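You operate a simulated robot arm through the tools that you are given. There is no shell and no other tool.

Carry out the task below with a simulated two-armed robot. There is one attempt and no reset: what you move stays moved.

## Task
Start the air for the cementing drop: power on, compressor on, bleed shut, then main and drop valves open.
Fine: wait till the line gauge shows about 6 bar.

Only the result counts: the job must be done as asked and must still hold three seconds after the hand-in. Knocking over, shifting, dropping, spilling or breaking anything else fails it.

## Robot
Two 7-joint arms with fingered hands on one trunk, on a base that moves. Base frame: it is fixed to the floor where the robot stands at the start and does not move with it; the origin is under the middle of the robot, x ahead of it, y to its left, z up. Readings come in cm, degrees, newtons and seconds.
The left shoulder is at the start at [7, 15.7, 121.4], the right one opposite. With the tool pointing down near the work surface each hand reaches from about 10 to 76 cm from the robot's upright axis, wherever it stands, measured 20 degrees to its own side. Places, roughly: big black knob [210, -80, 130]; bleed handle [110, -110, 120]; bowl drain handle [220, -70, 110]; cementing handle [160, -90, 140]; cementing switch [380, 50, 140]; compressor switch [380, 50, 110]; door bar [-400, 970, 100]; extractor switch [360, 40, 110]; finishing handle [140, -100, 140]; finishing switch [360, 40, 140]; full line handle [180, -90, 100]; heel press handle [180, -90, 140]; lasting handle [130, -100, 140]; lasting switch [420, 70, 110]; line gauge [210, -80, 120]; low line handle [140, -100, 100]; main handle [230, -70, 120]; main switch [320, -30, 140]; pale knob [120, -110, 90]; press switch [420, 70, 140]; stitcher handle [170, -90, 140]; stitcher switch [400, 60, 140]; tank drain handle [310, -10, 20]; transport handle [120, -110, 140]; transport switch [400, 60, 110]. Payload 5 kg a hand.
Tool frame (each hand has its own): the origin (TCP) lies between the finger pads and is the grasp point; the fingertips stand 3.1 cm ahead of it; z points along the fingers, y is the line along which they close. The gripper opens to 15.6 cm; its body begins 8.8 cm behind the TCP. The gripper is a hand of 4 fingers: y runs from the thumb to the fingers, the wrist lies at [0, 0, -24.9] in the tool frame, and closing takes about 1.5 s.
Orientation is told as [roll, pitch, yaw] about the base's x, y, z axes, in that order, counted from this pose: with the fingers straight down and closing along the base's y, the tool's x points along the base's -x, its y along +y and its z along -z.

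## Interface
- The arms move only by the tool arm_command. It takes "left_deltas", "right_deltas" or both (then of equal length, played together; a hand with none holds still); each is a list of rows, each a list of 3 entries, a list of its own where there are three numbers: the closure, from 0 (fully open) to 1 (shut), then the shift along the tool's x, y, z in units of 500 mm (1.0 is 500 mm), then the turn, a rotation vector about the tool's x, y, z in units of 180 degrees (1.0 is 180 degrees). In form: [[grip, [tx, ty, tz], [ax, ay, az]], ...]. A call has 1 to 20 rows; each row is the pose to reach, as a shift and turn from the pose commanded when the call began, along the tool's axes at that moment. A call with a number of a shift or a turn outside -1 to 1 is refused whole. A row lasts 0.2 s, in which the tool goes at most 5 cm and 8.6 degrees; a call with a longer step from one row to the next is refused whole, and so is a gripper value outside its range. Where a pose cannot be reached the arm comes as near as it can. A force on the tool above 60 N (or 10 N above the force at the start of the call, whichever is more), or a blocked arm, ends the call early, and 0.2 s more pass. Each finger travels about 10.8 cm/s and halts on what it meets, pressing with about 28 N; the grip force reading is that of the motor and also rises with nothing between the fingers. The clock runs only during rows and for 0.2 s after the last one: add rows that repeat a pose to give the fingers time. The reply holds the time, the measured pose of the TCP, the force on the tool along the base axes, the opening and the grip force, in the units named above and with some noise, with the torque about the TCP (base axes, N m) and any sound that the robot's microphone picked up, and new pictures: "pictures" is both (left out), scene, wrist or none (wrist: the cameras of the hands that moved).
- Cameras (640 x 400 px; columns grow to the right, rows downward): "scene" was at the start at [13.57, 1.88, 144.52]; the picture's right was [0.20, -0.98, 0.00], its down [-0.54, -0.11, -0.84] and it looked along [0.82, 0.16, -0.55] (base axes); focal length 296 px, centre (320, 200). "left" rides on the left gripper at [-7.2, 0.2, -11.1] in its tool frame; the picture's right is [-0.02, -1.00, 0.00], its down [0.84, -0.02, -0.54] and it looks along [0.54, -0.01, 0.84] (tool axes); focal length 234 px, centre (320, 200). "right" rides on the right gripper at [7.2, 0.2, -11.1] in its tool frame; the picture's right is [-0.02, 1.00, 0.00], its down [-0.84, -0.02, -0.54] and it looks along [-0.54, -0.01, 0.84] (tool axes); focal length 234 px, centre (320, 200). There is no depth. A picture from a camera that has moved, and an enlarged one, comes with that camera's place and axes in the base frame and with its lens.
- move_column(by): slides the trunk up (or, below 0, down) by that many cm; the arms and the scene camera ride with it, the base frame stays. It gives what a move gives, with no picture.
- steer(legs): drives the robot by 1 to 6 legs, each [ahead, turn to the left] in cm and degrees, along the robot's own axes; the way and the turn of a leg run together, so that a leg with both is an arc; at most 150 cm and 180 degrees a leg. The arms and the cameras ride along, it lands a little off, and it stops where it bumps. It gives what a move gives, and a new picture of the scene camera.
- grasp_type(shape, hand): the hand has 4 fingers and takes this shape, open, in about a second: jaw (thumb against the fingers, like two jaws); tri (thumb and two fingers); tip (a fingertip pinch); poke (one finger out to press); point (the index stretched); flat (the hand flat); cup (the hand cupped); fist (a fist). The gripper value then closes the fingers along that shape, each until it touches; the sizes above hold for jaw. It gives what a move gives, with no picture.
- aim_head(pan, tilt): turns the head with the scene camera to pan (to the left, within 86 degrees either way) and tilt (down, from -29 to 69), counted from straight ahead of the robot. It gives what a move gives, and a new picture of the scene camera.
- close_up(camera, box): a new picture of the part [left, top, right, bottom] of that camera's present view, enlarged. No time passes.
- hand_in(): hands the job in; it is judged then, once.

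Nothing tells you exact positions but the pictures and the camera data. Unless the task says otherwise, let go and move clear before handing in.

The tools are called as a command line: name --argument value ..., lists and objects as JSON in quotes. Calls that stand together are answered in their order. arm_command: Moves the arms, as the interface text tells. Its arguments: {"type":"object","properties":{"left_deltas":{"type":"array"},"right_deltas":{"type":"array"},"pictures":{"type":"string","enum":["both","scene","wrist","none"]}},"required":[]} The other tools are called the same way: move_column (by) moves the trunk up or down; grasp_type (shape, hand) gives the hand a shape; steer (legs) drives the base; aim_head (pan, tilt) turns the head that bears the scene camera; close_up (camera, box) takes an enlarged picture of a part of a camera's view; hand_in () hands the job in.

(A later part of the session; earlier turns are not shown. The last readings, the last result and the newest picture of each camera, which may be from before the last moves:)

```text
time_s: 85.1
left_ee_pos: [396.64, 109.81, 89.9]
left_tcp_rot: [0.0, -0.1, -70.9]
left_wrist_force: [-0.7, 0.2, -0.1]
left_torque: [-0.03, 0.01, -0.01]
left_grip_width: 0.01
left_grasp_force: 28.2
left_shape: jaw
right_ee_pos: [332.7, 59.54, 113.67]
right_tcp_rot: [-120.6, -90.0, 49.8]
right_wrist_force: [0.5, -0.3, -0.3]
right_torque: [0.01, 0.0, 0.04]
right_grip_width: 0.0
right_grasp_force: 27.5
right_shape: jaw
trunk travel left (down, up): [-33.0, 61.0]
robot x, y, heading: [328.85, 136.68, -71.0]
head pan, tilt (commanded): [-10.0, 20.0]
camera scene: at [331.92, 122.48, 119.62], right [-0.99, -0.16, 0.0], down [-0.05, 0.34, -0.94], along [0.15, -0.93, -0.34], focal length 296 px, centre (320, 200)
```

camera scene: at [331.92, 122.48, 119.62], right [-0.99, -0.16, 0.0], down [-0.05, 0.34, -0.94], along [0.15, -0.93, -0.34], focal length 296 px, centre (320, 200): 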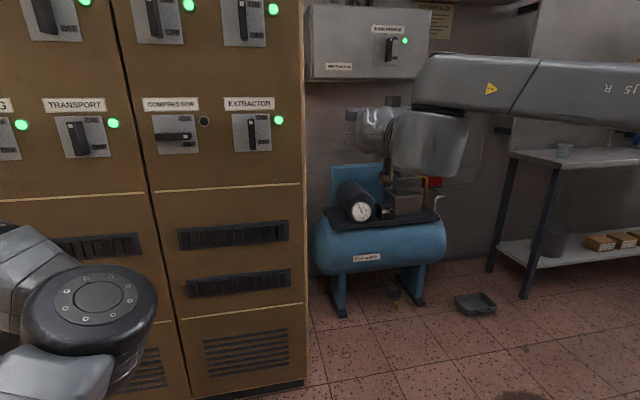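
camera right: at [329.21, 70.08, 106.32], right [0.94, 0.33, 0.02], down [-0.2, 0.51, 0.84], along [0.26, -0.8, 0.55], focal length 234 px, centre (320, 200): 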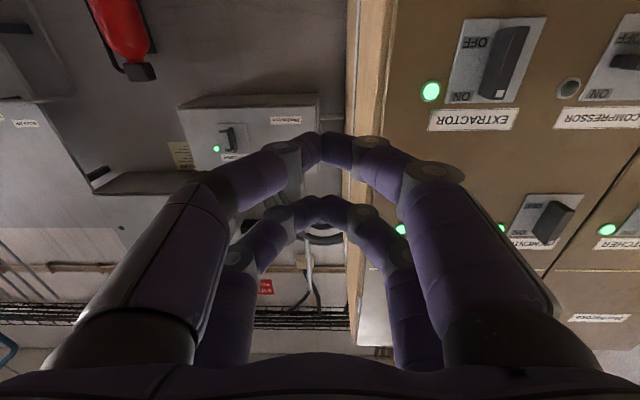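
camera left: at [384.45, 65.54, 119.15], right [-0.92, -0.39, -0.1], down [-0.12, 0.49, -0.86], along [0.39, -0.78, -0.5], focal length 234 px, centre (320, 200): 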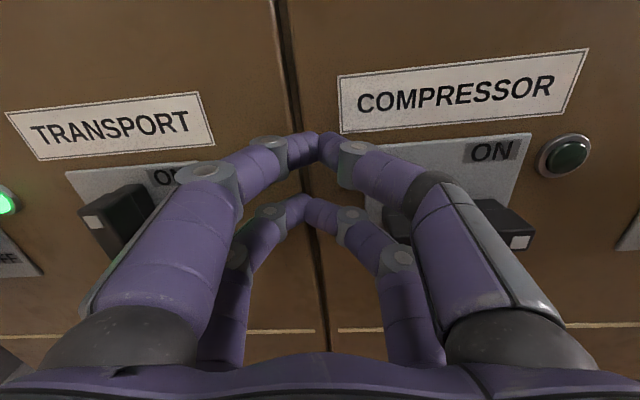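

The right hand points forward properly now. To put it in front of the compressor switch I must shift the base sideways by a zigzag; first I tuck the left hand in a bit so that it clears the door wall.

arm_command --left_deltas '[[1, [-0.03, -0.06, 0], [0, 0, 0]], [1, [-0.06, -0.12, 0], [0, 0, 0]], [1, [-0.09, -0.18, 0], [0, 0, 0]], [1, [-0.12, -0.24, 0], [0, 0, 0]], [1, [-0.14, -0.3, 0], [0, 0, 0]]]' --pictures "none"

steer --legs '[[0, -45], [-44, 0], [0, 45]]'

```text
time_s: 86.3
left_ee_pos: [391.98, 101.82, 90.11]
left_tcp_rot: [0.0, 0.0, -70.8]
left_wrist_force: [-0.4, 0.5, 0.1]
left_torque: [-0.04, 0.02, 0.01]
left_grip_width: 0.03
left_grasp_force: 28.2
left_shape: jaw
left hand out of reach, approached as far as the arm can: row 3, 4, 5
right_ee_pos: [332.61, 59.42, 113.73]
right_tcp_rot: [-91.0, -90.0, 20.1]
right_wrist_force: [-0.4, -0.1, 0.6]
right_torque: [-0.02, 0.0, 0.02]
right_grip_width: 0.0
right_grasp_force: 28.6
right_shape: jaw
trunk travel left (down, up): [-33.0, 61.0]
robot x, y, heading: [328.97, 136.57, -71.0]
head pan, tilt (commanded): [-10.0, 20.0]
```

```text
time_s: 93.1
left_ee_pos: [411.32, 141.6, 89.97]
left_tcp_rot: [0.0, 0.0, -70.7]
left_wrist_force: [-0.3, 0.4, 0.6]
left_torque: [-0.04, 0.03, 0.02]
left_grip_width: 0.0
left_grasp_force: 27.9
left_shape: jaw
right_ee_pos: [351.85, 99.29, 113.7]
right_tcp_rot: [-103.7, -89.9, 32.9]
right_wrist_force: [1.0, 0.4, 0.3]
right_torque: [-0.02, 0.04, -0.03]
right_grip_width: 0.01
right_grasp_force: 28.0
right_shape: jaw
trunk travel left (down, up): [-33.0, 61.0]
robot x, y, heading: [347.87, 176.07, -71.0]
head pan, tilt (commanded): [-10.0, 20.0]
camera scene: at [351.15, 162.29, 119.63], right [-0.99, -0.16, 0.0], down [-0.05, 0.34, -0.94], along [0.15, -0.93, -0.34], focal length 296 px, centre (320, 200)
```

scene: 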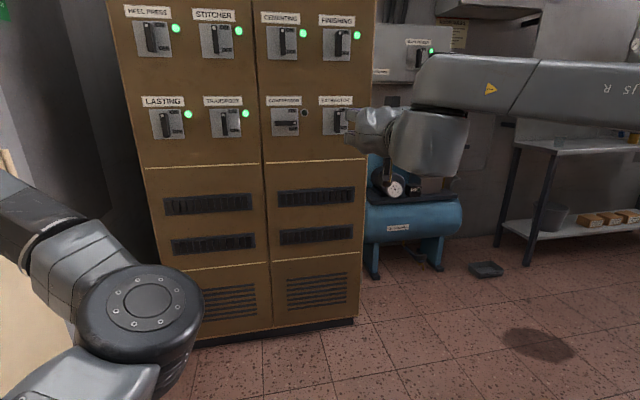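

The right hand is in front of the extractor/compressor area, still 55 cm off the cabinet. I'll lower the trunk a further 8 cm (the arm works best with the hand ~22 cm above the shoulder), then raise and shift the right hand to the left in free air.

move_column --by -8

arm_command --right_deltas '[[1, [-0.04, 0.05, 0], [0, 0, 0]], [1, [-0.08, 0.1, 0], [0, 0, 0]], [1, [-0.12, 0.155, 0], [0, 0, 0]], [1, [-0.16, 0.21, 0], [0, 0, 0]], [1, [-0.2, 0.26, -0.02], [0, 0, 0]], [1, [-0.246, 0.31, -0.04], [0, 0, 0]], [1, [-0.246, 0.31, -0.04], [0, 0, 0]]]' --pictures "scene"

```text
time_s: 94.3
left_ee_pos: [411.22, 141.6, 82.09]
left_tcp_rot: [0.0, 0.0, -70.8]
left_wrist_force: [0.3, -0.3, 1.3]
left_torque: [-0.01, 0.02, -0.01]
left_grip_width: 0.0
left_grasp_force: 28.1
left_shape: jaw
right_ee_pos: [351.97, 99.3, 105.6]
right_tcp_rot: [-139.0, -90.0, 68.3]
right_wrist_force: [-0.3, -1.2, -0.6]
right_torque: [-0.01, 0.01, 0.02]
right_grip_width: 0.0
right_grasp_force: 28.0
right_shape: jaw
trunk travel left (down, up): [-25.0, 69.0]
robot x, y, heading: [347.7, 175.75, -71.0]
head pan, tilt (commanded): [-10.0, 20.0]
```

```text
time_s: 95.9
left_ee_pos: [411.18, 141.64, 82.11]
left_tcp_rot: [-0.1, -0.1, -70.7]
left_wrist_force: [0.6, 0.6, -0.9]
left_torque: [0.0, -0.02, 0.0]
left_grip_width: 0.0
left_grasp_force: 28.2
left_shape: jaw
right_ee_pos: [365.84, 106.33, 117.92]
right_tcp_rot: [-151.8, -90.0, 80.9]
right_wrist_force: [-0.8, -0.1, 0.6]
right_torque: [0.01, -0.03, 0.04]
right_grip_width: 0.0
right_grasp_force: 27.6
right_shape: jaw
trunk travel left (down, up): [-25.0, 69.0]
robot x, y, heading: [347.97, 176.18, -70.7]
head pan, tilt (commanded): [-10.0, 20.0]
camera scene: at [351.09, 162.31, 111.63], right [-0.99, -0.16, 0.0], down [-0.05, 0.34, -0.94], along [0.15, -0.93, -0.34], focal length 296 px, centre (320, 200)
```

scene: 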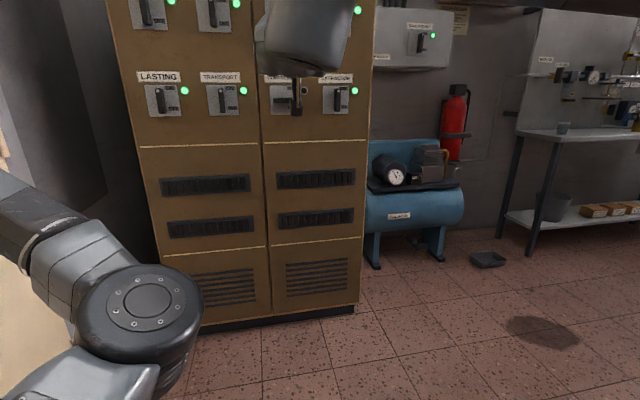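

The right hand is level at s≈380, z≈118. I'll drive forward 46 cm toward the cabinet.

steer --legs '[[46, 0]]'

close_up --camera "right" --box '[0, 0, 640, 400]'

```text
time_s: 98.7
left_ee_pos: [426.56, 97.72, 82.1]
left_tcp_rot: [0.0, -0.1, -70.6]
left_wrist_force: [0.5, -1.0, 0.1]
left_torque: [0.01, 0.0, -0.01]
left_grip_width: 0.0
left_grasp_force: 27.7
left_shape: jaw
right_ee_pos: [381.19, 62.36, 117.69]
right_tcp_rot: [-47.9, -90.0, -22.8]
right_wrist_force: [-0.3, 0.2, -1.0]
right_torque: [-0.06, -0.01, -0.02]
right_grip_width: 0.0
right_grasp_force: 28.1
right_shape: jaw
trunk travel left (down, up): [-25.0, 69.0]
robot x, y, heading: [363.29, 132.18, -70.7]
head pan, tilt (commanded): [-10.0, 20.0]
camera scene: at [366.46, 118.39, 111.61], right [-0.99, -0.16, 0.0], down [-0.06, 0.34, -0.94], along [0.15, -0.93, -0.34], focal length 296 px, centre (320, 200)
```

scene: 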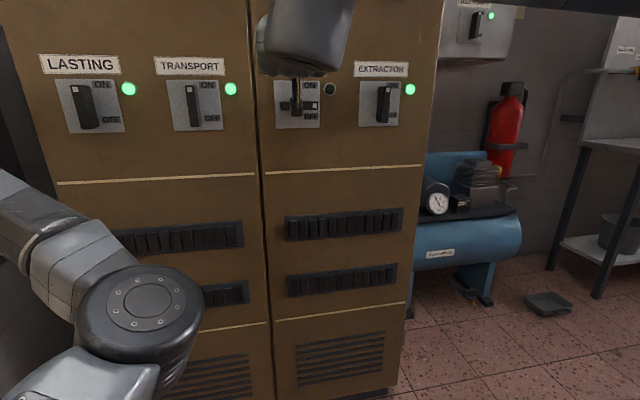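

```text
1.00 times, centred on (320, 200) of right (not enlarged: the box is as wide or as high as the picture)
camera zoom: at [377.82, 72.96, 110.47], right [0.94, 0.33, 0.02], down [-0.2, 0.51, 0.84], along [0.27, -0.8, 0.54], focal length 234 px, centre (320, 200)
```

zoom: 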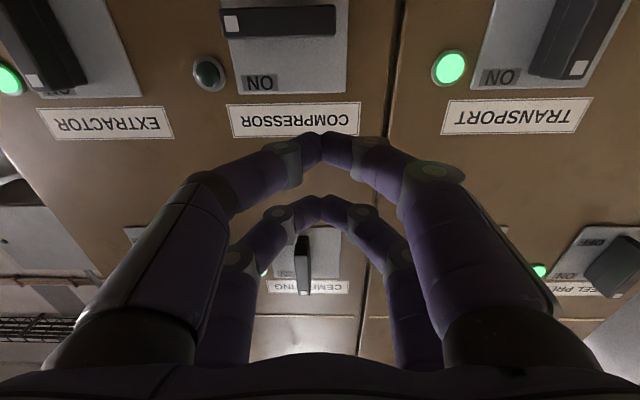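

The bar's position agrees with my earlier estimate. I'll advance 9 cm above the bar's left end and press down the first part of the arc.

arm_command --right_deltas '[[1, [0.01, 0.004, 0.09], [0, 0, 0]], [1, [0.04, 0.004, 0.184], [0, 0, 0]], [1, [0.07, 0.004, 0.184], [0, 0, 0]], [1, [0.086, 0.004, 0.184], [0, 0, 0]], [1, [0.103, 0.014, 0.184], [0, 0, 0]], [1, [0.122, 0.018, 0.184], [0, 0, 0]]]' --pictures "both"

```text
time_s: 100.1
left_ee_pos: [426.65, 98.02, 82.11]
left_tcp_rot: [0.0, 0.0, -70.7]
left_wrist_force: [0.8, -0.4, 0.2]
left_torque: [-0.04, -0.01, -0.01]
left_grip_width: 0.0
left_grasp_force: 27.8
left_shape: jaw
right_ee_pos: [385.19, 54.22, 111.65]
right_tcp_rot: [-104.7, -89.9, 34.4]
right_wrist_force: [1.2, 5.9, 3.2]
right_torque: [0.12, 0.02, -0.19]
right_grip_width: 0.0
right_grasp_force: 28.4
right_shape: jaw
trunk travel left (down, up): [-25.0, 69.0]
robot x, y, heading: [363.44, 132.55, -70.5]
head pan, tilt (commanded): [-10.0, 20.0]
camera scene: at [366.48, 118.54, 111.63], right [-0.99, -0.16, 0.0], down [-0.06, 0.34, -0.94], along [0.15, -0.93, -0.34], focal length 296 px, centre (320, 200)
camera right: at [381.79, 64.8, 104.36], right [0.94, 0.33, 0.02], down [-0.2, 0.51, 0.84], along [0.27, -0.79, 0.54], focal length 234 px, centre (320, 200)
```

scene: 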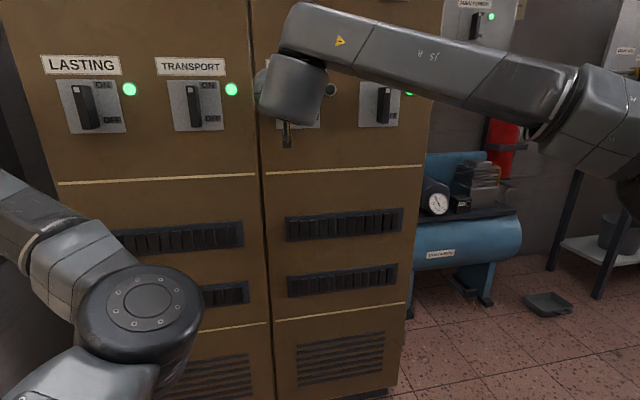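
right: 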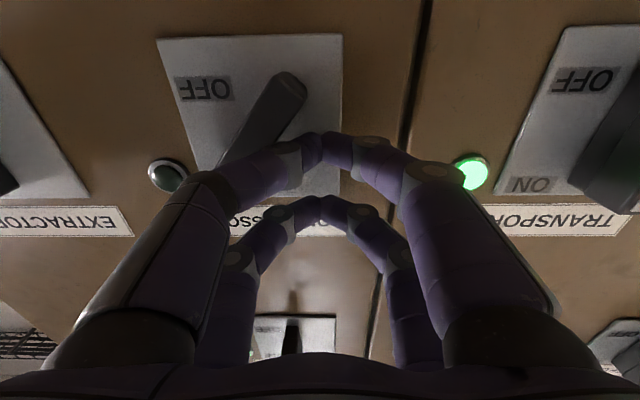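

The bar follows nicely. I'll carry on through the rest of the arc to upright.

arm_command --right_deltas '[[1, [0.02, 0, 0], [0, 0, 0]], [1, [0.038, -0.006, 0], [0, 0, 0]], [1, [0.054, -0.016, 0], [0, 0, 0]], [1, [0.066, -0.03, 0], [0, 0, 0]], [1, [0.066, -0.04, 0], [0, 0, 0]], [1, [0.066, -0.04, 0], [0, 0, 0]]]' --pictures "wrist"

```text
time_s: 101.5
left_ee_pos: [426.98, 98.27, 81.96]
left_tcp_rot: [0.0, -0.4, -70.8]
left_wrist_force: [1.0, 0.0, -0.1]
left_torque: [0.02, 0.05, 0.02]
left_grip_width: 0.01
left_grasp_force: 27.3
left_shape: jaw
right_ee_pos: [384.33, 54.44, 108.89]
right_tcp_rot: [-131.8, -89.4, 61.9]
right_wrist_force: [32.5, 31.9, 9.8]
right_torque: [-0.29, 0.23, -0.02]
right_grip_width: 0.0
right_grasp_force: 27.8
right_shape: jaw
trunk travel left (down, up): [-25.0, 69.0]
robot x, y, heading: [363.24, 132.23, -70.6]
head pan, tilt (commanded): [-10.0, 20.0]
camera right: at [380.57, 64.93, 101.52], right [0.94, 0.35, 0.02], down [-0.2, 0.51, 0.83], along [0.28, -0.79, 0.55], focal length 234 px, centre (320, 200)
```

right: 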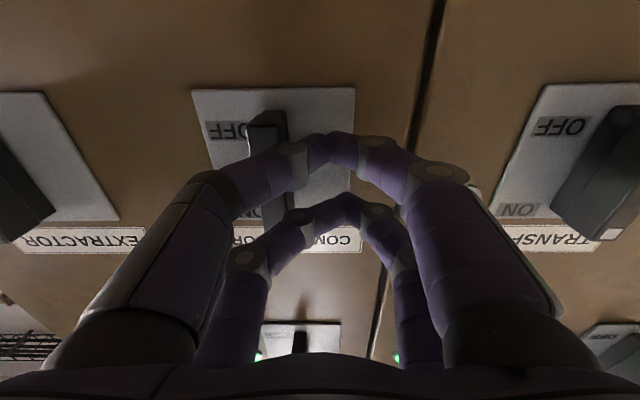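

The bar looks upright and the hand now feels the stop. I'll ease off to the left, back straight out, and check the lamp.

arm_command --right_deltas '[[1, [-0.004, 0.03, 0], [0, 0, 0]], [1, [-0.004, 0.04, -0.06], [0, 0, 0]], [1, [-0.004, 0.04, -0.13], [0, 0, 0]], [1, [-0.004, 0.04, -0.18], [0, 0, 0]]]' --pictures "wrist"

close_up --camera "scene" --box '[150, 40, 470, 240]'

```text
time_s: 102.5
left_ee_pos: [426.63, 97.96, 82.19]
left_tcp_rot: [-0.1, 0.1, -70.7]
left_wrist_force: [0.0, 0.0, -0.4]
left_torque: [-0.03, -0.02, -0.01]
left_grip_width: 0.0
left_grasp_force: 28.0
left_shape: jaw
right_ee_pos: [382.22, 62.62, 108.63]
right_tcp_rot: [82.9, -90.0, -153.8]
right_wrist_force: [0.2, 0.3, 0.0]
right_torque: [-0.02, 0.0, 0.01]
right_grip_width: 0.0
right_grasp_force: 27.9
right_shape: jaw
trunk travel left (down, up): [-25.0, 69.0]
robot x, y, heading: [363.52, 132.16, -70.4]
head pan, tilt (commanded): [-10.0, 20.0]
camera right: at [378.69, 73.19, 101.31], right [0.94, 0.33, 0.02], down [-0.2, 0.51, 0.84], along [0.26, -0.8, 0.54], focal length 234 px, centre (320, 200)
```

right: 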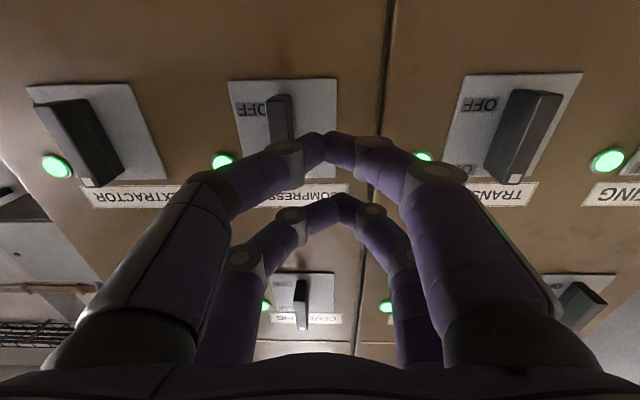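

```text
2.00 times, centred on (310, 140) of scene
camera zoom: at [366.41, 118.49, 111.63], right [-0.99, -0.16, 0.0], down [-0.05, 0.34, -0.94], along [0.15, -0.93, -0.34], focal length 592 px, centre (340, 320)
```

zoom: 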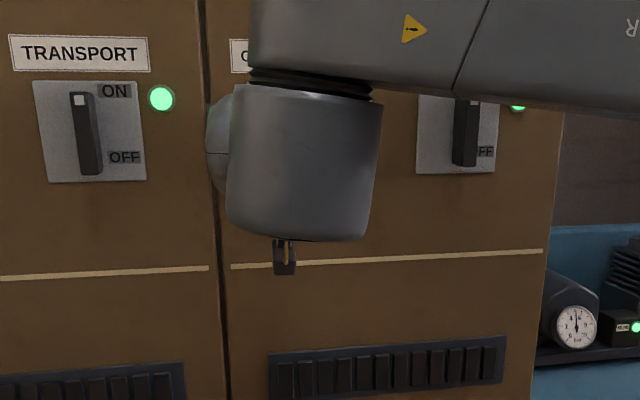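

The COMPRESSOR lamp and the RUN lamp on the compressor are both lit. Next is the bleed valve at the far end of the line; I'll back off, raise the trunk so both arms clear the barrier and bench, and drive back along the corridor.

steer --legs '[[-30, 0]]'

move_column --by 35

steer --legs '[[0, -50.5], [142, 0]]'

```text
time_s: 104.5
left_ee_pos: [416.76, 126.4, 82.11]
left_tcp_rot: [-0.1, -0.1, -70.6]
left_wrist_force: [-0.2, 0.5, 0.1]
left_torque: [0.01, 0.0, -0.01]
left_grip_width: 0.01
left_grasp_force: 27.9
left_shape: jaw
right_ee_pos: [372.42, 91.02, 108.73]
right_tcp_rot: [-151.5, -90.0, 80.9]
right_wrist_force: [0.4, 0.7, 1.2]
right_torque: [0.04, 0.0, 0.01]
right_grip_width: 0.01
right_grasp_force: 28.3
right_shape: jaw
trunk travel left (down, up): [-25.0, 69.0]
robot x, y, heading: [353.94, 160.7, -70.9]
head pan, tilt (commanded): [-10.0, 20.0]
camera scene: at [356.51, 146.83, 111.64], right [-0.99, -0.16, 0.0], down [-0.06, 0.34, -0.94], along [0.15, -0.93, -0.34], focal length 296 px, centre (320, 200)
```

scene: 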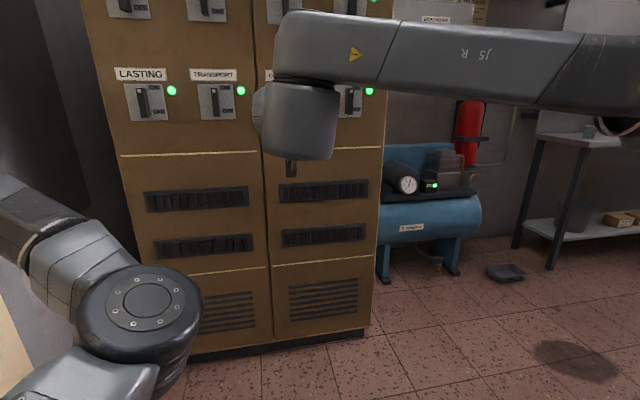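

```text
time_s: 107.9
left_ee_pos: [416.73, 126.32, 117.17]
left_tcp_rot: [0.0, 0.0, -70.7]
left_wrist_force: [-0.8, 0.0, -1.1]
left_torque: [0.01, 0.0, 0.0]
left_grip_width: 0.0
left_grasp_force: 27.8
left_shape: jaw
right_ee_pos: [372.32, 90.95, 143.69]
right_tcp_rot: [-117.0, -89.9, 46.4]
right_wrist_force: [0.6, 0.0, 0.3]
right_torque: [0.01, 0.0, 0.01]
right_grip_width: 0.0
right_grasp_force: 28.0
right_shape: jaw
trunk travel left (down, up): [-60.0, 34.0]
robot x, y, heading: [353.5, 160.24, -70.7]
head pan, tilt (commanded): [-10.0, 20.0]
```

```text
time_s: 117.3
left_ee_pos: [291.68, -30.45, 117.06]
left_tcp_rot: [-0.1, 0.1, -122.0]
left_wrist_force: [-0.2, -0.2, 0.5]
left_torque: [0.02, 0.01, -0.02]
left_grip_width: 0.0
left_grasp_force: 28.6
left_shape: jaw
right_ee_pos: [236.48, -18.0, 143.54]
right_tcp_rot: [-139.1, -90.0, 17.2]
right_wrist_force: [-0.1, -1.2, 0.5]
right_torque: [-0.02, 0.04, 0.0]
right_grip_width: 0.0
right_grasp_force: 28.1
right_shape: jaw
trunk travel left (down, up): [-60.0, 34.0]
robot x, y, heading: [278.91, 40.22, -122.0]
head pan, tilt (commanded): [-10.0, 20.0]
camera scene: at [269.85, 29.25, 146.63], right [-0.74, 0.67, 0.0], down [0.23, 0.25, -0.94], along [-0.63, -0.7, -0.34], focal length 296 px, centre (320, 200)
```

scene: 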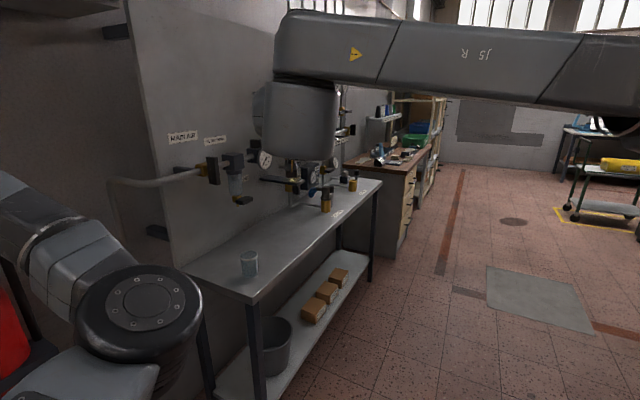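

The corridor is clear. I'll continue to the far end of the line near the bleed valve, staying about 90 cm off the wall for the turn.

steer --legs '[[0, -45.5], [100, 0], [91, 0], [0, 96.5]]'

aim_head --pan 0 --tilt 25

```text
time_s: 133.1
left_ee_pos: [153.6, -35.8, 117.12]
left_tcp_rot: [0.0, 0.0, -70.3]
left_wrist_force: [0.1, -0.1, -0.3]
left_torque: [0.0, -0.01, 0.02]
left_grip_width: 0.0
left_grasp_force: 27.6
left_shape: jaw
right_ee_pos: [109.36, -71.27, 143.54]
right_tcp_rot: [-147.7, -90.0, 77.3]
right_wrist_force: [0.7, 0.1, 0.0]
right_torque: [-0.01, -0.02, -0.01]
right_grip_width: 0.0
right_grasp_force: 28.4
right_shape: jaw
trunk travel left (down, up): [-60.0, 34.0]
robot x, y, heading: [90.33, -1.75, -70.4]
head pan, tilt (commanded): [-10.0, 20.0]
camera scene: at [93.26, -15.53, 146.62], right [-0.99, -0.16, 0.0], down [-0.06, 0.34, -0.94], along [0.15, -0.93, -0.34], focal length 296 px, centre (320, 200)
```

scene: 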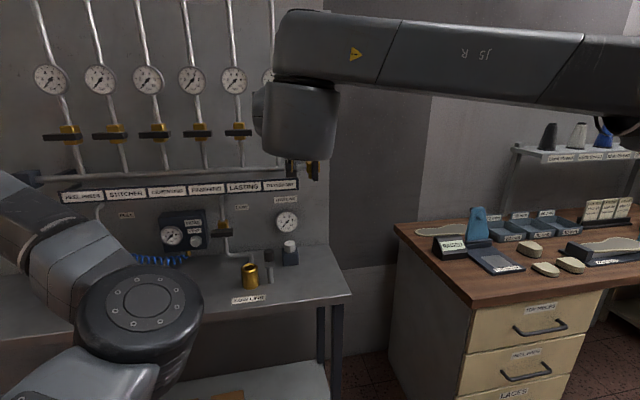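

```text
time_s: 133.8
left_ee_pos: [153.49, -35.69, 117.15]
left_tcp_rot: [-0.1, 0.0, -70.4]
left_wrist_force: [0.0, -0.6, 0.3]
left_torque: [0.05, -0.01, 0.03]
left_grip_width: 0.0
left_grasp_force: 28.4
left_shape: jaw
right_ee_pos: [109.37, -71.2, 143.62]
right_tcp_rot: [-136.1, -90.0, 65.7]
right_wrist_force: [-0.4, 0.8, -0.1]
right_torque: [0.01, -0.03, 0.01]
right_grip_width: 0.01
right_grasp_force: 28.0
right_shape: jaw
trunk travel left (down, up): [-60.0, 34.0]
robot x, y, heading: [90.61, -1.68, -70.3]
head pan, tilt (commanded): [0.0, 25.0]
camera scene: at [94.82, -15.03, 145.82], right [-0.94, -0.33, 0.0], down [-0.14, 0.4, -0.91], along [0.3, -0.85, -0.42], focal length 296 px, centre (320, 200)
```

scene: 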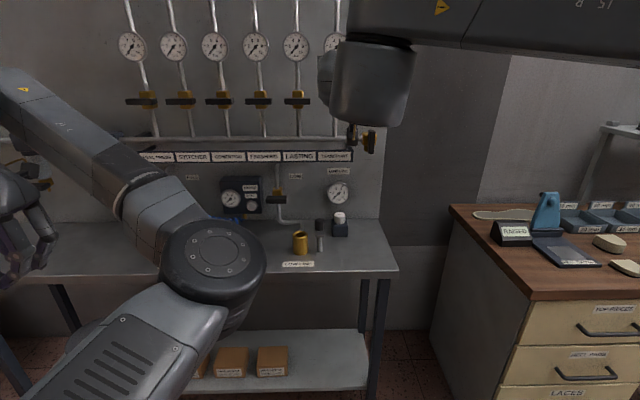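

close_up --camera "scene" --box '[300, 110, 420, 185]'

close_up --camera "scene" --box '[100, 70, 360, 232]'

close_up --camera "right" --box '[0, 0, 640, 400]'

```text
5.33 times, centred on (360, 148) of scene
camera zoom: at [94.82, -15.03, 145.82], right [-0.94, -0.33, 0.0], down [-0.14, 0.4, -0.91], along [0.3, -0.85, -0.42], focal length 1578 px, centre (107, 480)
```

zoom: 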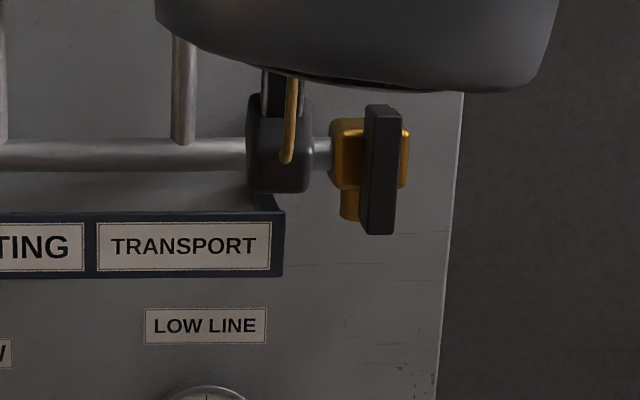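

```text
2.46 times, centred on (230, 151) of scene
camera zoom: at [94.82, -15.03, 145.82], right [-0.94, -0.33, 0.0], down [-0.14, 0.4, -0.91], along [0.3, -0.85, -0.42], focal length 728 px, centre (542, 321)
```

zoom: 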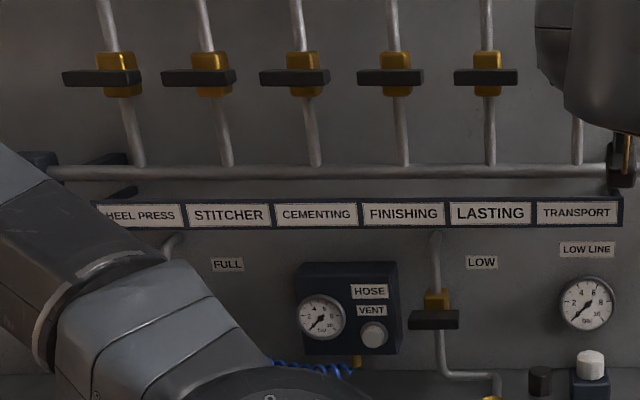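

```text
1.00 times, centred on (320, 200) of right (not enlarged: the box is as wide or as high as the picture)
camera zoom: at [105.87, -60.72, 136.33], right [0.94, 0.34, 0.02], down [-0.2, 0.51, 0.84], along [0.27, -0.79, 0.55], focal length 234 px, centre (320, 200)
```

zoom: 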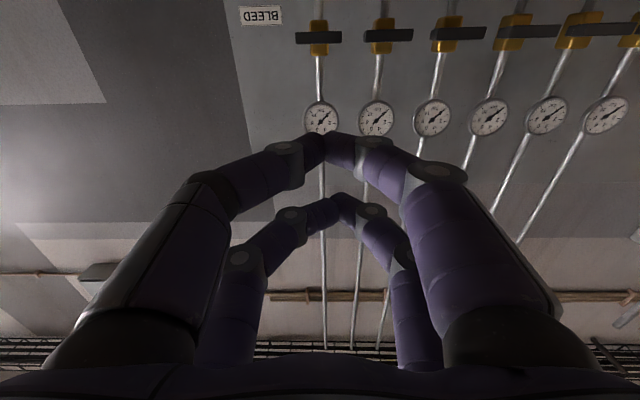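

I see the six drops labelled HEEL PRESS, STITCHER, CEMENTING, FINISHING, LASTING, TRANSPORT from left to right, all levers across their pipes. The bleed valve is the brass one at the right end, its lever vertical near (110, -107, 123). I'll lower the trunk and look at it more closely.

move_column --by -20

aim_head --pan -5 --tilt 10

close_up --camera "right" --box '[0, 0, 640, 400]'

```text
time_s: 136.0
left_ee_pos: [153.53, -35.74, 97.19]
left_tcp_rot: [0.0, 0.1, -70.4]
left_wrist_force: [0.7, -0.1, -0.9]
left_torque: [-0.02, 0.0, 0.0]
left_grip_width: 0.0
left_grasp_force: 28.8
left_shape: jaw
right_ee_pos: [109.34, -71.34, 123.67]
right_tcp_rot: [-152.3, -90.0, 81.9]
right_wrist_force: [-0.1, 0.6, -0.5]
right_torque: [0.01, 0.02, -0.02]
right_grip_width: 0.0
right_grasp_force: 27.9
right_shape: jaw
trunk travel left (down, up): [-40.0, 54.0]
robot x, y, heading: [90.11, -1.89, -70.6]
head pan, tilt (commanded): [0.0, 25.0]
```

```text
time_s: 136.8
left_ee_pos: [153.58, -35.73, 97.06]
left_tcp_rot: [0.0, 0.0, -70.4]
left_wrist_force: [0.4, 0.2, -0.3]
left_torque: [-0.02, 0.01, 0.02]
left_grip_width: 0.03
left_grasp_force: 28.3
left_shape: jaw
right_ee_pos: [109.29, -71.14, 123.72]
right_tcp_rot: [-142.6, -90.0, 72.4]
right_wrist_force: [-0.5, 0.0, -1.2]
right_torque: [-0.01, -0.02, 0.01]
right_grip_width: 0.0
right_grasp_force: 28.1
right_shape: jaw
trunk travel left (down, up): [-40.0, 54.0]
robot x, y, heading: [90.39, -1.67, -70.6]
head pan, tilt (commanded): [-5.0, 10.0]
camera scene: at [94.07, -15.35, 128.24], right [-0.97, -0.25, 0.0], down [-0.04, 0.17, -0.98], along [0.25, -0.95, -0.17], focal length 296 px, centre (320, 200)
```

scene: 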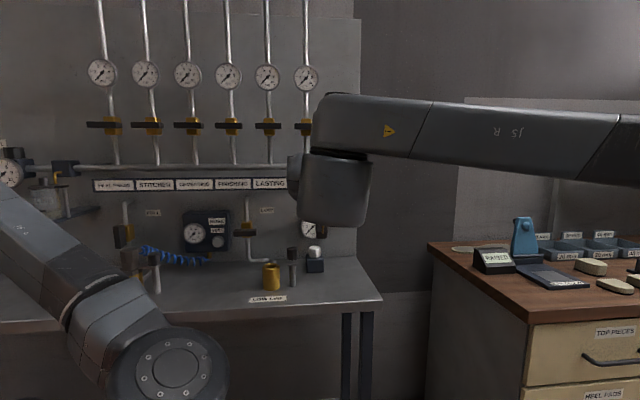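

```text
1.00 times, centred on (320, 200) of right (not enlarged: the box is as wide or as high as the picture)
camera zoom: at [105.86, -60.72, 116.32], right [0.94, 0.34, 0.02], down [-0.2, 0.51, 0.84], along [0.27, -0.79, 0.55], focal length 234 px, centre (320, 200)
```

zoom: 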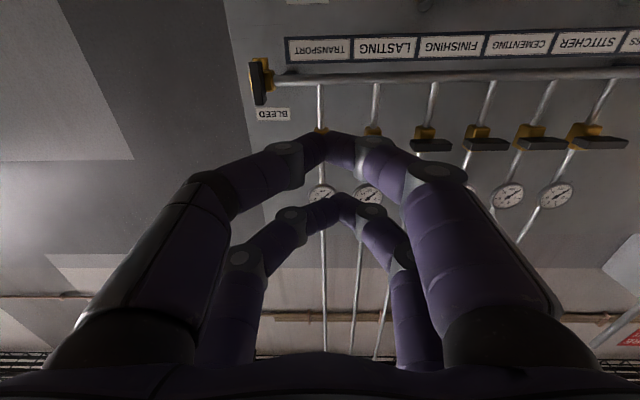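

close_up --camera "right" --box '[230, 45, 310, 125]'

close_up --camera "scene" --box '[60, 100, 310, 256]'

```text
5.00 times, centred on (270, 85) of right
camera zoom: at [105.86, -60.72, 116.32], right [0.94, 0.34, 0.02], down [-0.2, 0.51, 0.84], along [0.27, -0.79, 0.55], focal length 1171 px, centre (570, 775)
```

zoom: 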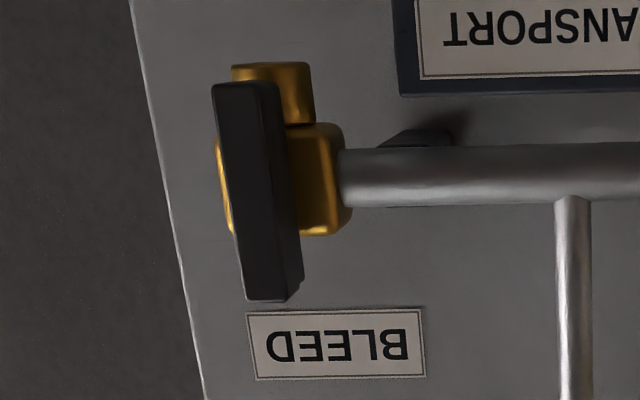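

```text
2.56 times, centred on (185, 178) of scene
camera zoom: at [94.07, -15.35, 128.24], right [-0.97, -0.25, 0.0], down [-0.04, 0.17, -0.98], along [0.25, -0.95, -0.17], focal length 757 px, centre (666, 256)
```

zoom: 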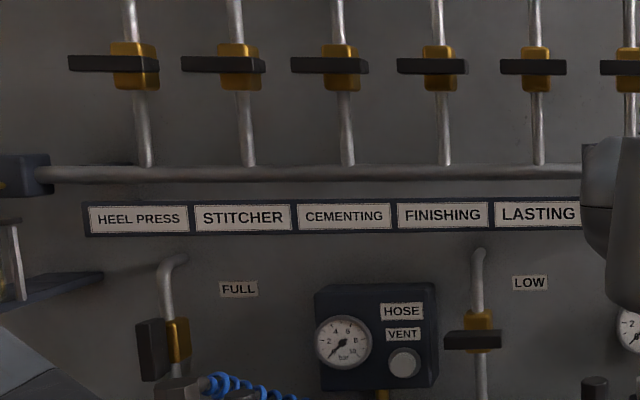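

The bleed lever is a short bar, vertical (in line with its spout, so I take it as open), centred at about s=66.8, z=122, d=-144.5. I'll position the right hand slightly left of and above it, then drive 31 cm closer.

arm_command --right_deltas '[[1, [-0.02, -0.04, 0], [0, 0, 0]], [1, [-0.04, -0.08, 0], [0, 0, 0]], [1, [-0.06, -0.12, 0], [0, 0, 0]], [1, [-0.07, -0.15, 0], [0, 0, 0]], [1, [-0.07, -0.15, 0], [0, 0, 0]]]' --pictures "none"

steer --legs '[[29, 0]]'

close_up --camera "right" --box '[0, 0, 640, 400]'

```text
time_s: 138.0
left_ee_pos: [153.48, -35.72, 96.99]
left_tcp_rot: [-0.1, 0.1, -70.4]
left_wrist_force: [-0.2, 0.1, -0.1]
left_torque: [-0.01, 0.03, -0.01]
left_grip_width: 0.0
left_grasp_force: 28.5
left_shape: jaw
right_ee_pos: [102.24, -73.73, 127.15]
right_tcp_rot: [-132.1, -90.1, 61.7]
right_wrist_force: [0.5, 0.6, -0.2]
right_torque: [0.0, -0.01, -0.05]
right_grip_width: 0.0
right_grasp_force: 27.8
right_shape: jaw
trunk travel left (down, up): [-40.0, 54.0]
robot x, y, heading: [90.36, -1.56, -70.8]
head pan, tilt (commanded): [-5.0, 10.0]
```

```text
time_s: 140.0
left_ee_pos: [163.16, -62.97, 96.99]
left_tcp_rot: [0.0, 0.1, -70.4]
left_wrist_force: [0.4, -0.7, -0.1]
left_torque: [0.01, 0.0, -0.01]
left_grip_width: 0.01
left_grasp_force: 27.5
left_shape: jaw
right_ee_pos: [111.93, -101.19, 127.06]
right_tcp_rot: [-54.1, -90.0, -16.2]
right_wrist_force: [0.3, 0.1, 0.4]
right_torque: [0.0, -0.03, 0.0]
right_grip_width: 0.0
right_grasp_force: 27.9
right_shape: jaw
trunk travel left (down, up): [-40.0, 54.0]
robot x, y, heading: [100.26, -29.02, -70.2]
head pan, tilt (commanded): [-5.0, 10.0]
camera scene: at [103.69, -42.63, 128.24], right [-0.97, -0.25, 0.0], down [-0.04, 0.17, -0.98], along [0.25, -0.95, -0.17], focal length 296 px, centre (320, 200)
```

scene: 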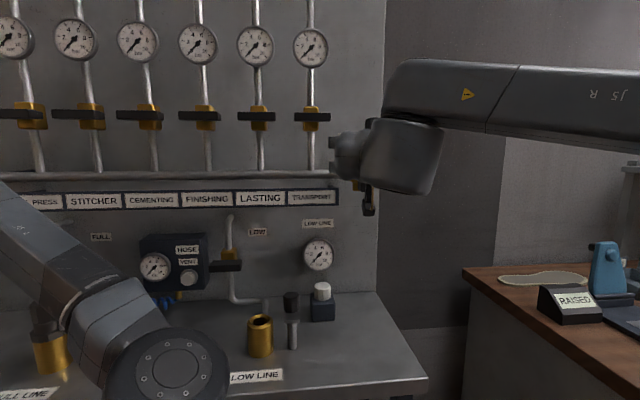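

```text
1.00 times, centred on (320, 200) of right (not enlarged: the box is as wide or as high as the picture)
camera zoom: at [108.42, -90.5, 119.78], right [0.94, 0.34, 0.02], down [-0.2, 0.51, 0.84], along [0.27, -0.79, 0.54], focal length 234 px, centre (320, 200)
```

zoom: 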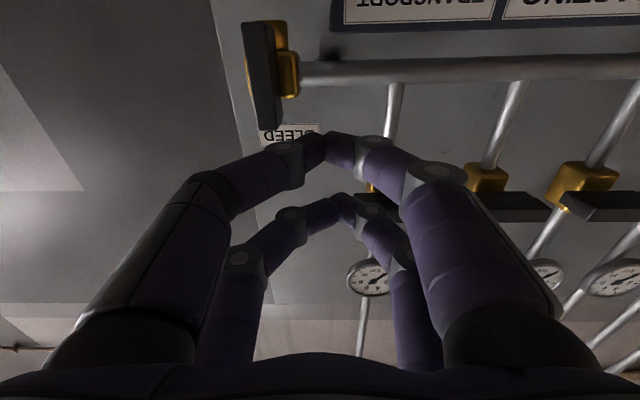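

The lever is where I estimated. I'll go in 10 cm with the beak left of its upper half and push the top gently to the right (clockwise) to see whether it turns that way.

arm_command --right_deltas '[[1, [0, 0, 0.1], [0, 0, 0]], [1, [0, 0, 0.204], [0, 0, 0]], [1, [0, -0.03, 0.204], [0, 0, 0]], [1, [0, -0.052, 0.204], [0, 0, 0]], [1, [-0.012, -0.073, 0.204], [0, 0, 0]]]' --pictures "both"

close_up --camera "scene" --box '[290, 120, 450, 220]'

```text
refused: row 2 steps farther than a row can; nothing moved
```

```text
4.00 times, centred on (370, 170) of scene
camera zoom: at [103.69, -42.63, 128.24], right [-0.97, -0.25, 0.0], down [-0.04, 0.17, -0.98], along [0.25, -0.95, -0.17], focal length 1183 px, centre (120, 320)
```

zoom: 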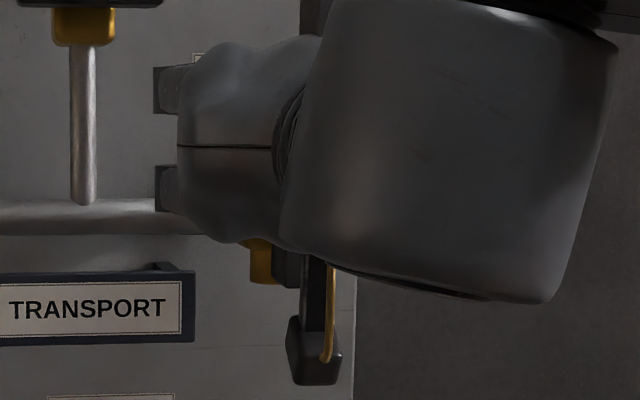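

One row was slightly too long, so nothing moved. I'll split the approach into smaller steps.

arm_command --right_deltas '[[1, [0, 0, 0.07], [0, 0, 0]], [1, [0, 0, 0.14], [0, 0, 0]], [1, [0, 0, 0.204], [0, 0, 0]], [1, [0, -0.03, 0.204], [0, 0, 0]], [1, [0, -0.052, 0.204], [0, 0, 0]], [1, [-0.012, -0.073, 0.204], [0, 0, 0]]]' --pictures "both"

close_up --camera "right" --box '[160, 0, 480, 200]'

```text
time_s: 141.4
left_ee_pos: [162.99, -62.97, 97.12]
left_tcp_rot: [0.0, 0.1, -70.4]
left_wrist_force: [-0.2, 0.9, -0.2]
left_torque: [-0.02, 0.01, -0.02]
left_grip_width: 0.01
left_grasp_force: 28.2
left_shape: jaw
right_ee_pos: [111.72, -111.86, 127.7]
right_tcp_rot: [144.5, -90.1, 145.1]
right_wrist_force: [0.2, -0.4, 0.3]
right_torque: [0.03, 0.0, 0.01]
right_grip_width: 0.01
right_grasp_force: 28.3
right_shape: jaw
trunk travel left (down, up): [-40.0, 54.0]
robot x, y, heading: [99.92, -28.85, -70.5]
head pan, tilt (commanded): [-5.0, 10.0]
camera scene: at [103.6, -42.55, 128.25], right [-0.97, -0.25, 0.0], down [-0.04, 0.17, -0.98], along [0.25, -0.95, -0.17], focal length 296 px, centre (320, 200)
camera right: at [108.26, -101.29, 120.45], right [0.94, 0.33, 0.02], down [-0.2, 0.51, 0.84], along [0.27, -0.79, 0.54], focal length 234 px, centre (320, 200)
```

scene: 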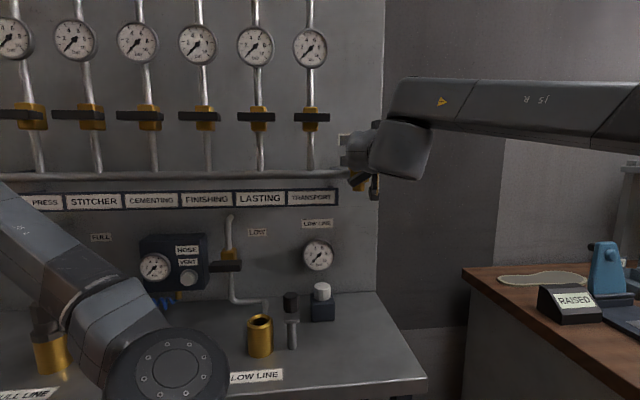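
right: 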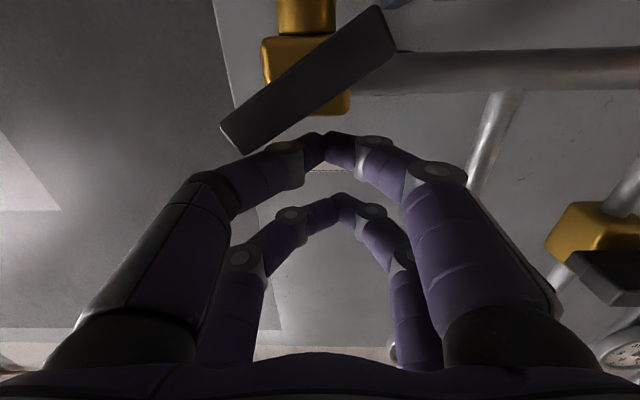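

```text
2.00 times, centred on (320, 100) of right
camera zoom: at [108.26, -101.29, 120.45], right [0.94, 0.33, 0.02], down [-0.2, 0.51, 0.84], along [0.27, -0.79, 0.54], focal length 468 px, centre (320, 400)
```

zoom: 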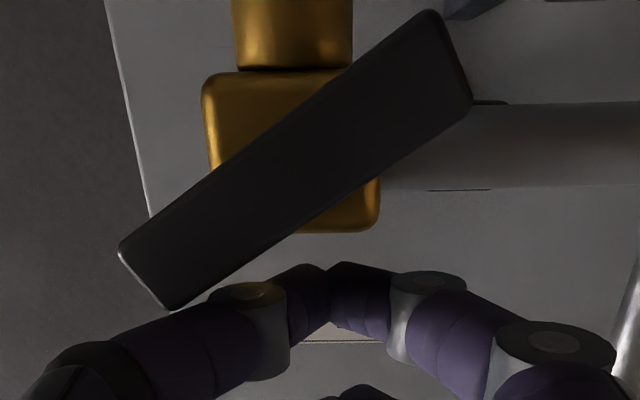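

It turns clockwise freely. I'll continue the sweep until the lever is across (horizontal).

arm_command --right_deltas '[[1, [-0.004, -0.023, 0], [0, 0, 0]], [1, [0.001, -0.046, 0], [0, 0, 0]], [1, [0.013, -0.062, 0], [0, 0, 0]], [1, [0.018, -0.068, 0], [0, 0, 0]]]' --pictures "none"

close_up --camera "right" --box '[160, 0, 480, 200]'

```text
time_s: 142.4
left_ee_pos: [163.17, -62.98, 97.03]
left_tcp_rot: [0.0, 0.0, -70.4]
left_wrist_force: [0.6, 0.9, 0.7]
left_torque: [0.0, 0.01, 0.01]
left_grip_width: 0.0
left_grasp_force: 27.8
left_shape: jaw
right_ee_pos: [108.54, -112.92, 126.87]
right_tcp_rot: [-175.4, -89.9, 105.1]
right_wrist_force: [0.1, -0.1, 3.0]
right_torque: [-0.06, -0.04, 0.04]
right_grip_width: 0.02
right_grasp_force: 28.1
right_shape: jaw
trunk travel left (down, up): [-40.0, 54.0]
robot x, y, heading: [100.06, -28.77, -70.4]
head pan, tilt (commanded): [-5.0, 10.0]
```

```text
2.00 times, centred on (320, 100) of right
camera zoom: at [105.11, -102.37, 119.62], right [0.94, 0.34, 0.02], down [-0.2, 0.51, 0.84], along [0.27, -0.79, 0.55], focal length 468 px, centre (320, 400)
```

zoom: 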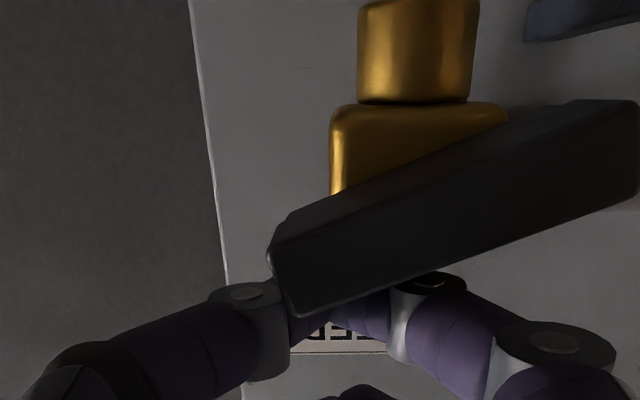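

arm_command --right_deltas '[[1, [0.012, -0.003, 0], [0, 0, 0]], [1, [0.024, -0.004, 0], [0, 0, 0]], [1, [0.03, -0.004, 0], [0, 0, 0]]]' --pictures "none"

close_up --camera "right" --box '[160, 0, 480, 200]'

```text
time_s: 143.2
left_ee_pos: [163.14, -62.67, 97.23]
left_tcp_rot: [-0.1, -0.2, -70.5]
left_wrist_force: [-0.1, -0.5, -0.1]
left_torque: [0.0, -0.01, 0.01]
left_grip_width: 0.0
left_grasp_force: 28.4
left_shape: jaw
right_ee_pos: [108.31, -112.34, 126.7]
right_tcp_rot: [177.2, -88.9, 112.3]
right_wrist_force: [1.3, -7.7, 44.3]
right_torque: [-1.49, -0.87, 0.11]
right_grip_width: 0.0
right_grasp_force: 27.6
right_shape: jaw
trunk travel left (down, up): [-40.0, 54.0]
robot x, y, heading: [99.83, -28.45, -70.6]
head pan, tilt (commanded): [-5.0, 10.0]
```

```text
2.00 times, centred on (320, 100) of right
camera zoom: at [104.89, -102.01, 119.16], right [0.94, 0.34, 0.03], down [-0.21, 0.52, 0.83], along [0.27, -0.79, 0.56], focal length 468 px, centre (320, 400)
```

zoom: 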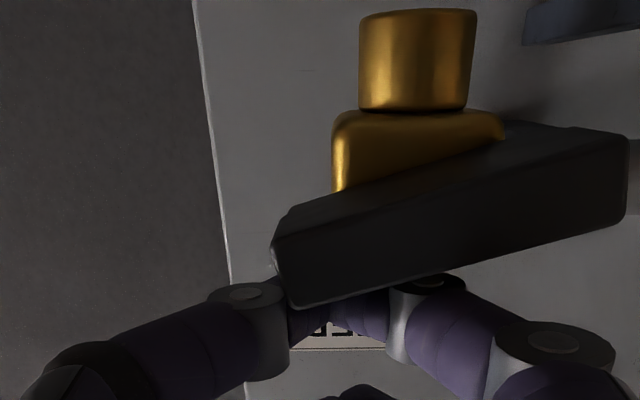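

The lever is at about 75°; one of my knuckles presses on the other side of the pivot and blocks it. I'll lift a little, shift 2 cm to the right onto the very end of the lever and press down there.

arm_command --right_deltas '[[1, [-0.05, 0, 0], [0, 0, 0]], [1, [-0.065, -0.03, -0.015], [0, 0, 0]], [1, [-0.06, -0.048, -0.015], [0, 0, 0]], [1, [-0.04, -0.048, -0.015], [0, 0, 0]], [1, [-0.025, -0.048, -0.015], [0, 0, 0]], [1, [-0.01, -0.048, -0.015], [0, 0, 0]]]' --pictures "none"

close_up --camera "right" --box '[160, 0, 480, 200]'

```text
time_s: 144.6
left_ee_pos: [163.04, -62.9, 97.12]
left_tcp_rot: [0.0, 0.1, -70.3]
left_wrist_force: [-0.7, 0.1, -0.4]
left_torque: [-0.03, 0.01, 0.04]
left_grip_width: 0.02
left_grasp_force: 27.7
left_shape: jaw
right_ee_pos: [105.88, -113.11, 125.9]
right_tcp_rot: [-174.9, -89.9, 104.3]
right_wrist_force: [-1.6, -2.4, 4.7]
right_torque: [0.03, -0.09, -0.02]
right_grip_width: 0.0
right_grasp_force: 28.1
right_shape: jaw
trunk travel left (down, up): [-40.0, 54.0]
robot x, y, heading: [100.08, -28.61, -70.7]
head pan, tilt (commanded): [-5.0, 10.0]
```

```text
2.00 times, centred on (320, 100) of right
camera zoom: at [102.37, -102.52, 118.64], right [0.94, 0.33, 0.02], down [-0.2, 0.51, 0.84], along [0.27, -0.79, 0.55], focal length 468 px, centre (320, 400)
```

zoom: 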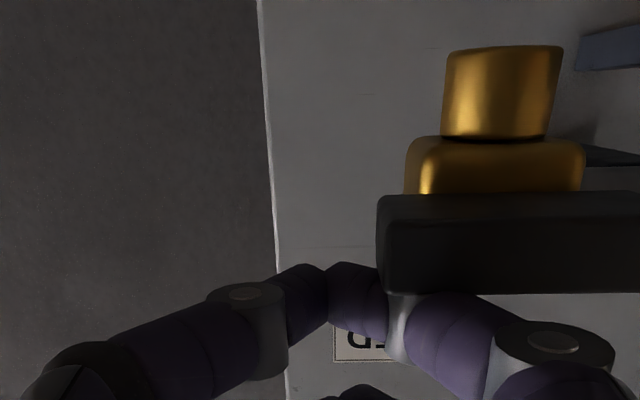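

The bleed lever is now horizontal. I'll press a hair more to be sure it's at its stop, then back off.

arm_command --right_deltas '[[1, [0.008, 0, 0], [0, 0, 0]], [1, [0.016, 0, 0], [0, 0, 0]]]' --pictures "none"

close_up --camera "right" --box '[160, 0, 480, 200]'

```text
time_s: 145.2
left_ee_pos: [163.2, -62.77, 97.15]
left_tcp_rot: [0.0, -0.1, -70.5]
left_wrist_force: [-0.5, 0.0, 0.4]
left_torque: [-0.03, -0.02, 0.02]
left_grip_width: 0.0
left_grasp_force: 27.9
left_shape: jaw
right_ee_pos: [105.8, -112.9, 125.88]
right_tcp_rot: [169.9, -89.4, 119.4]
right_wrist_force: [-0.4, -13.1, 32.6]
right_torque: [-0.08, -0.91, -0.42]
right_grip_width: 0.0
right_grasp_force: 27.9
right_shape: jaw
trunk travel left (down, up): [-40.0, 54.0]
robot x, y, heading: [100.01, -28.95, -70.5]
head pan, tilt (commanded): [-5.0, 10.0]
```

```text
2.00 times, centred on (320, 100) of right
camera zoom: at [102.37, -102.43, 118.37], right [0.94, 0.33, 0.03], down [-0.21, 0.51, 0.83], along [0.26, -0.79, 0.55], focal length 468 px, centre (320, 400)
```

zoom: 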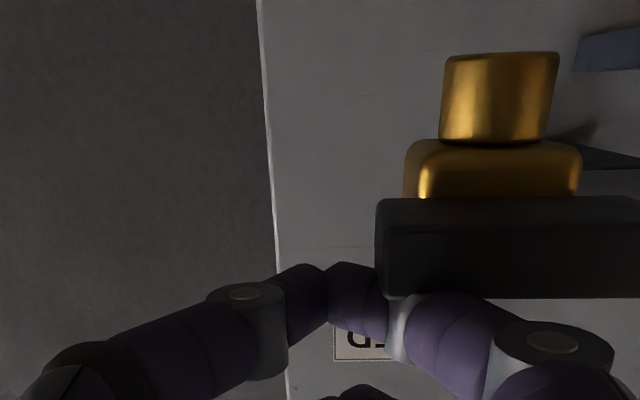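

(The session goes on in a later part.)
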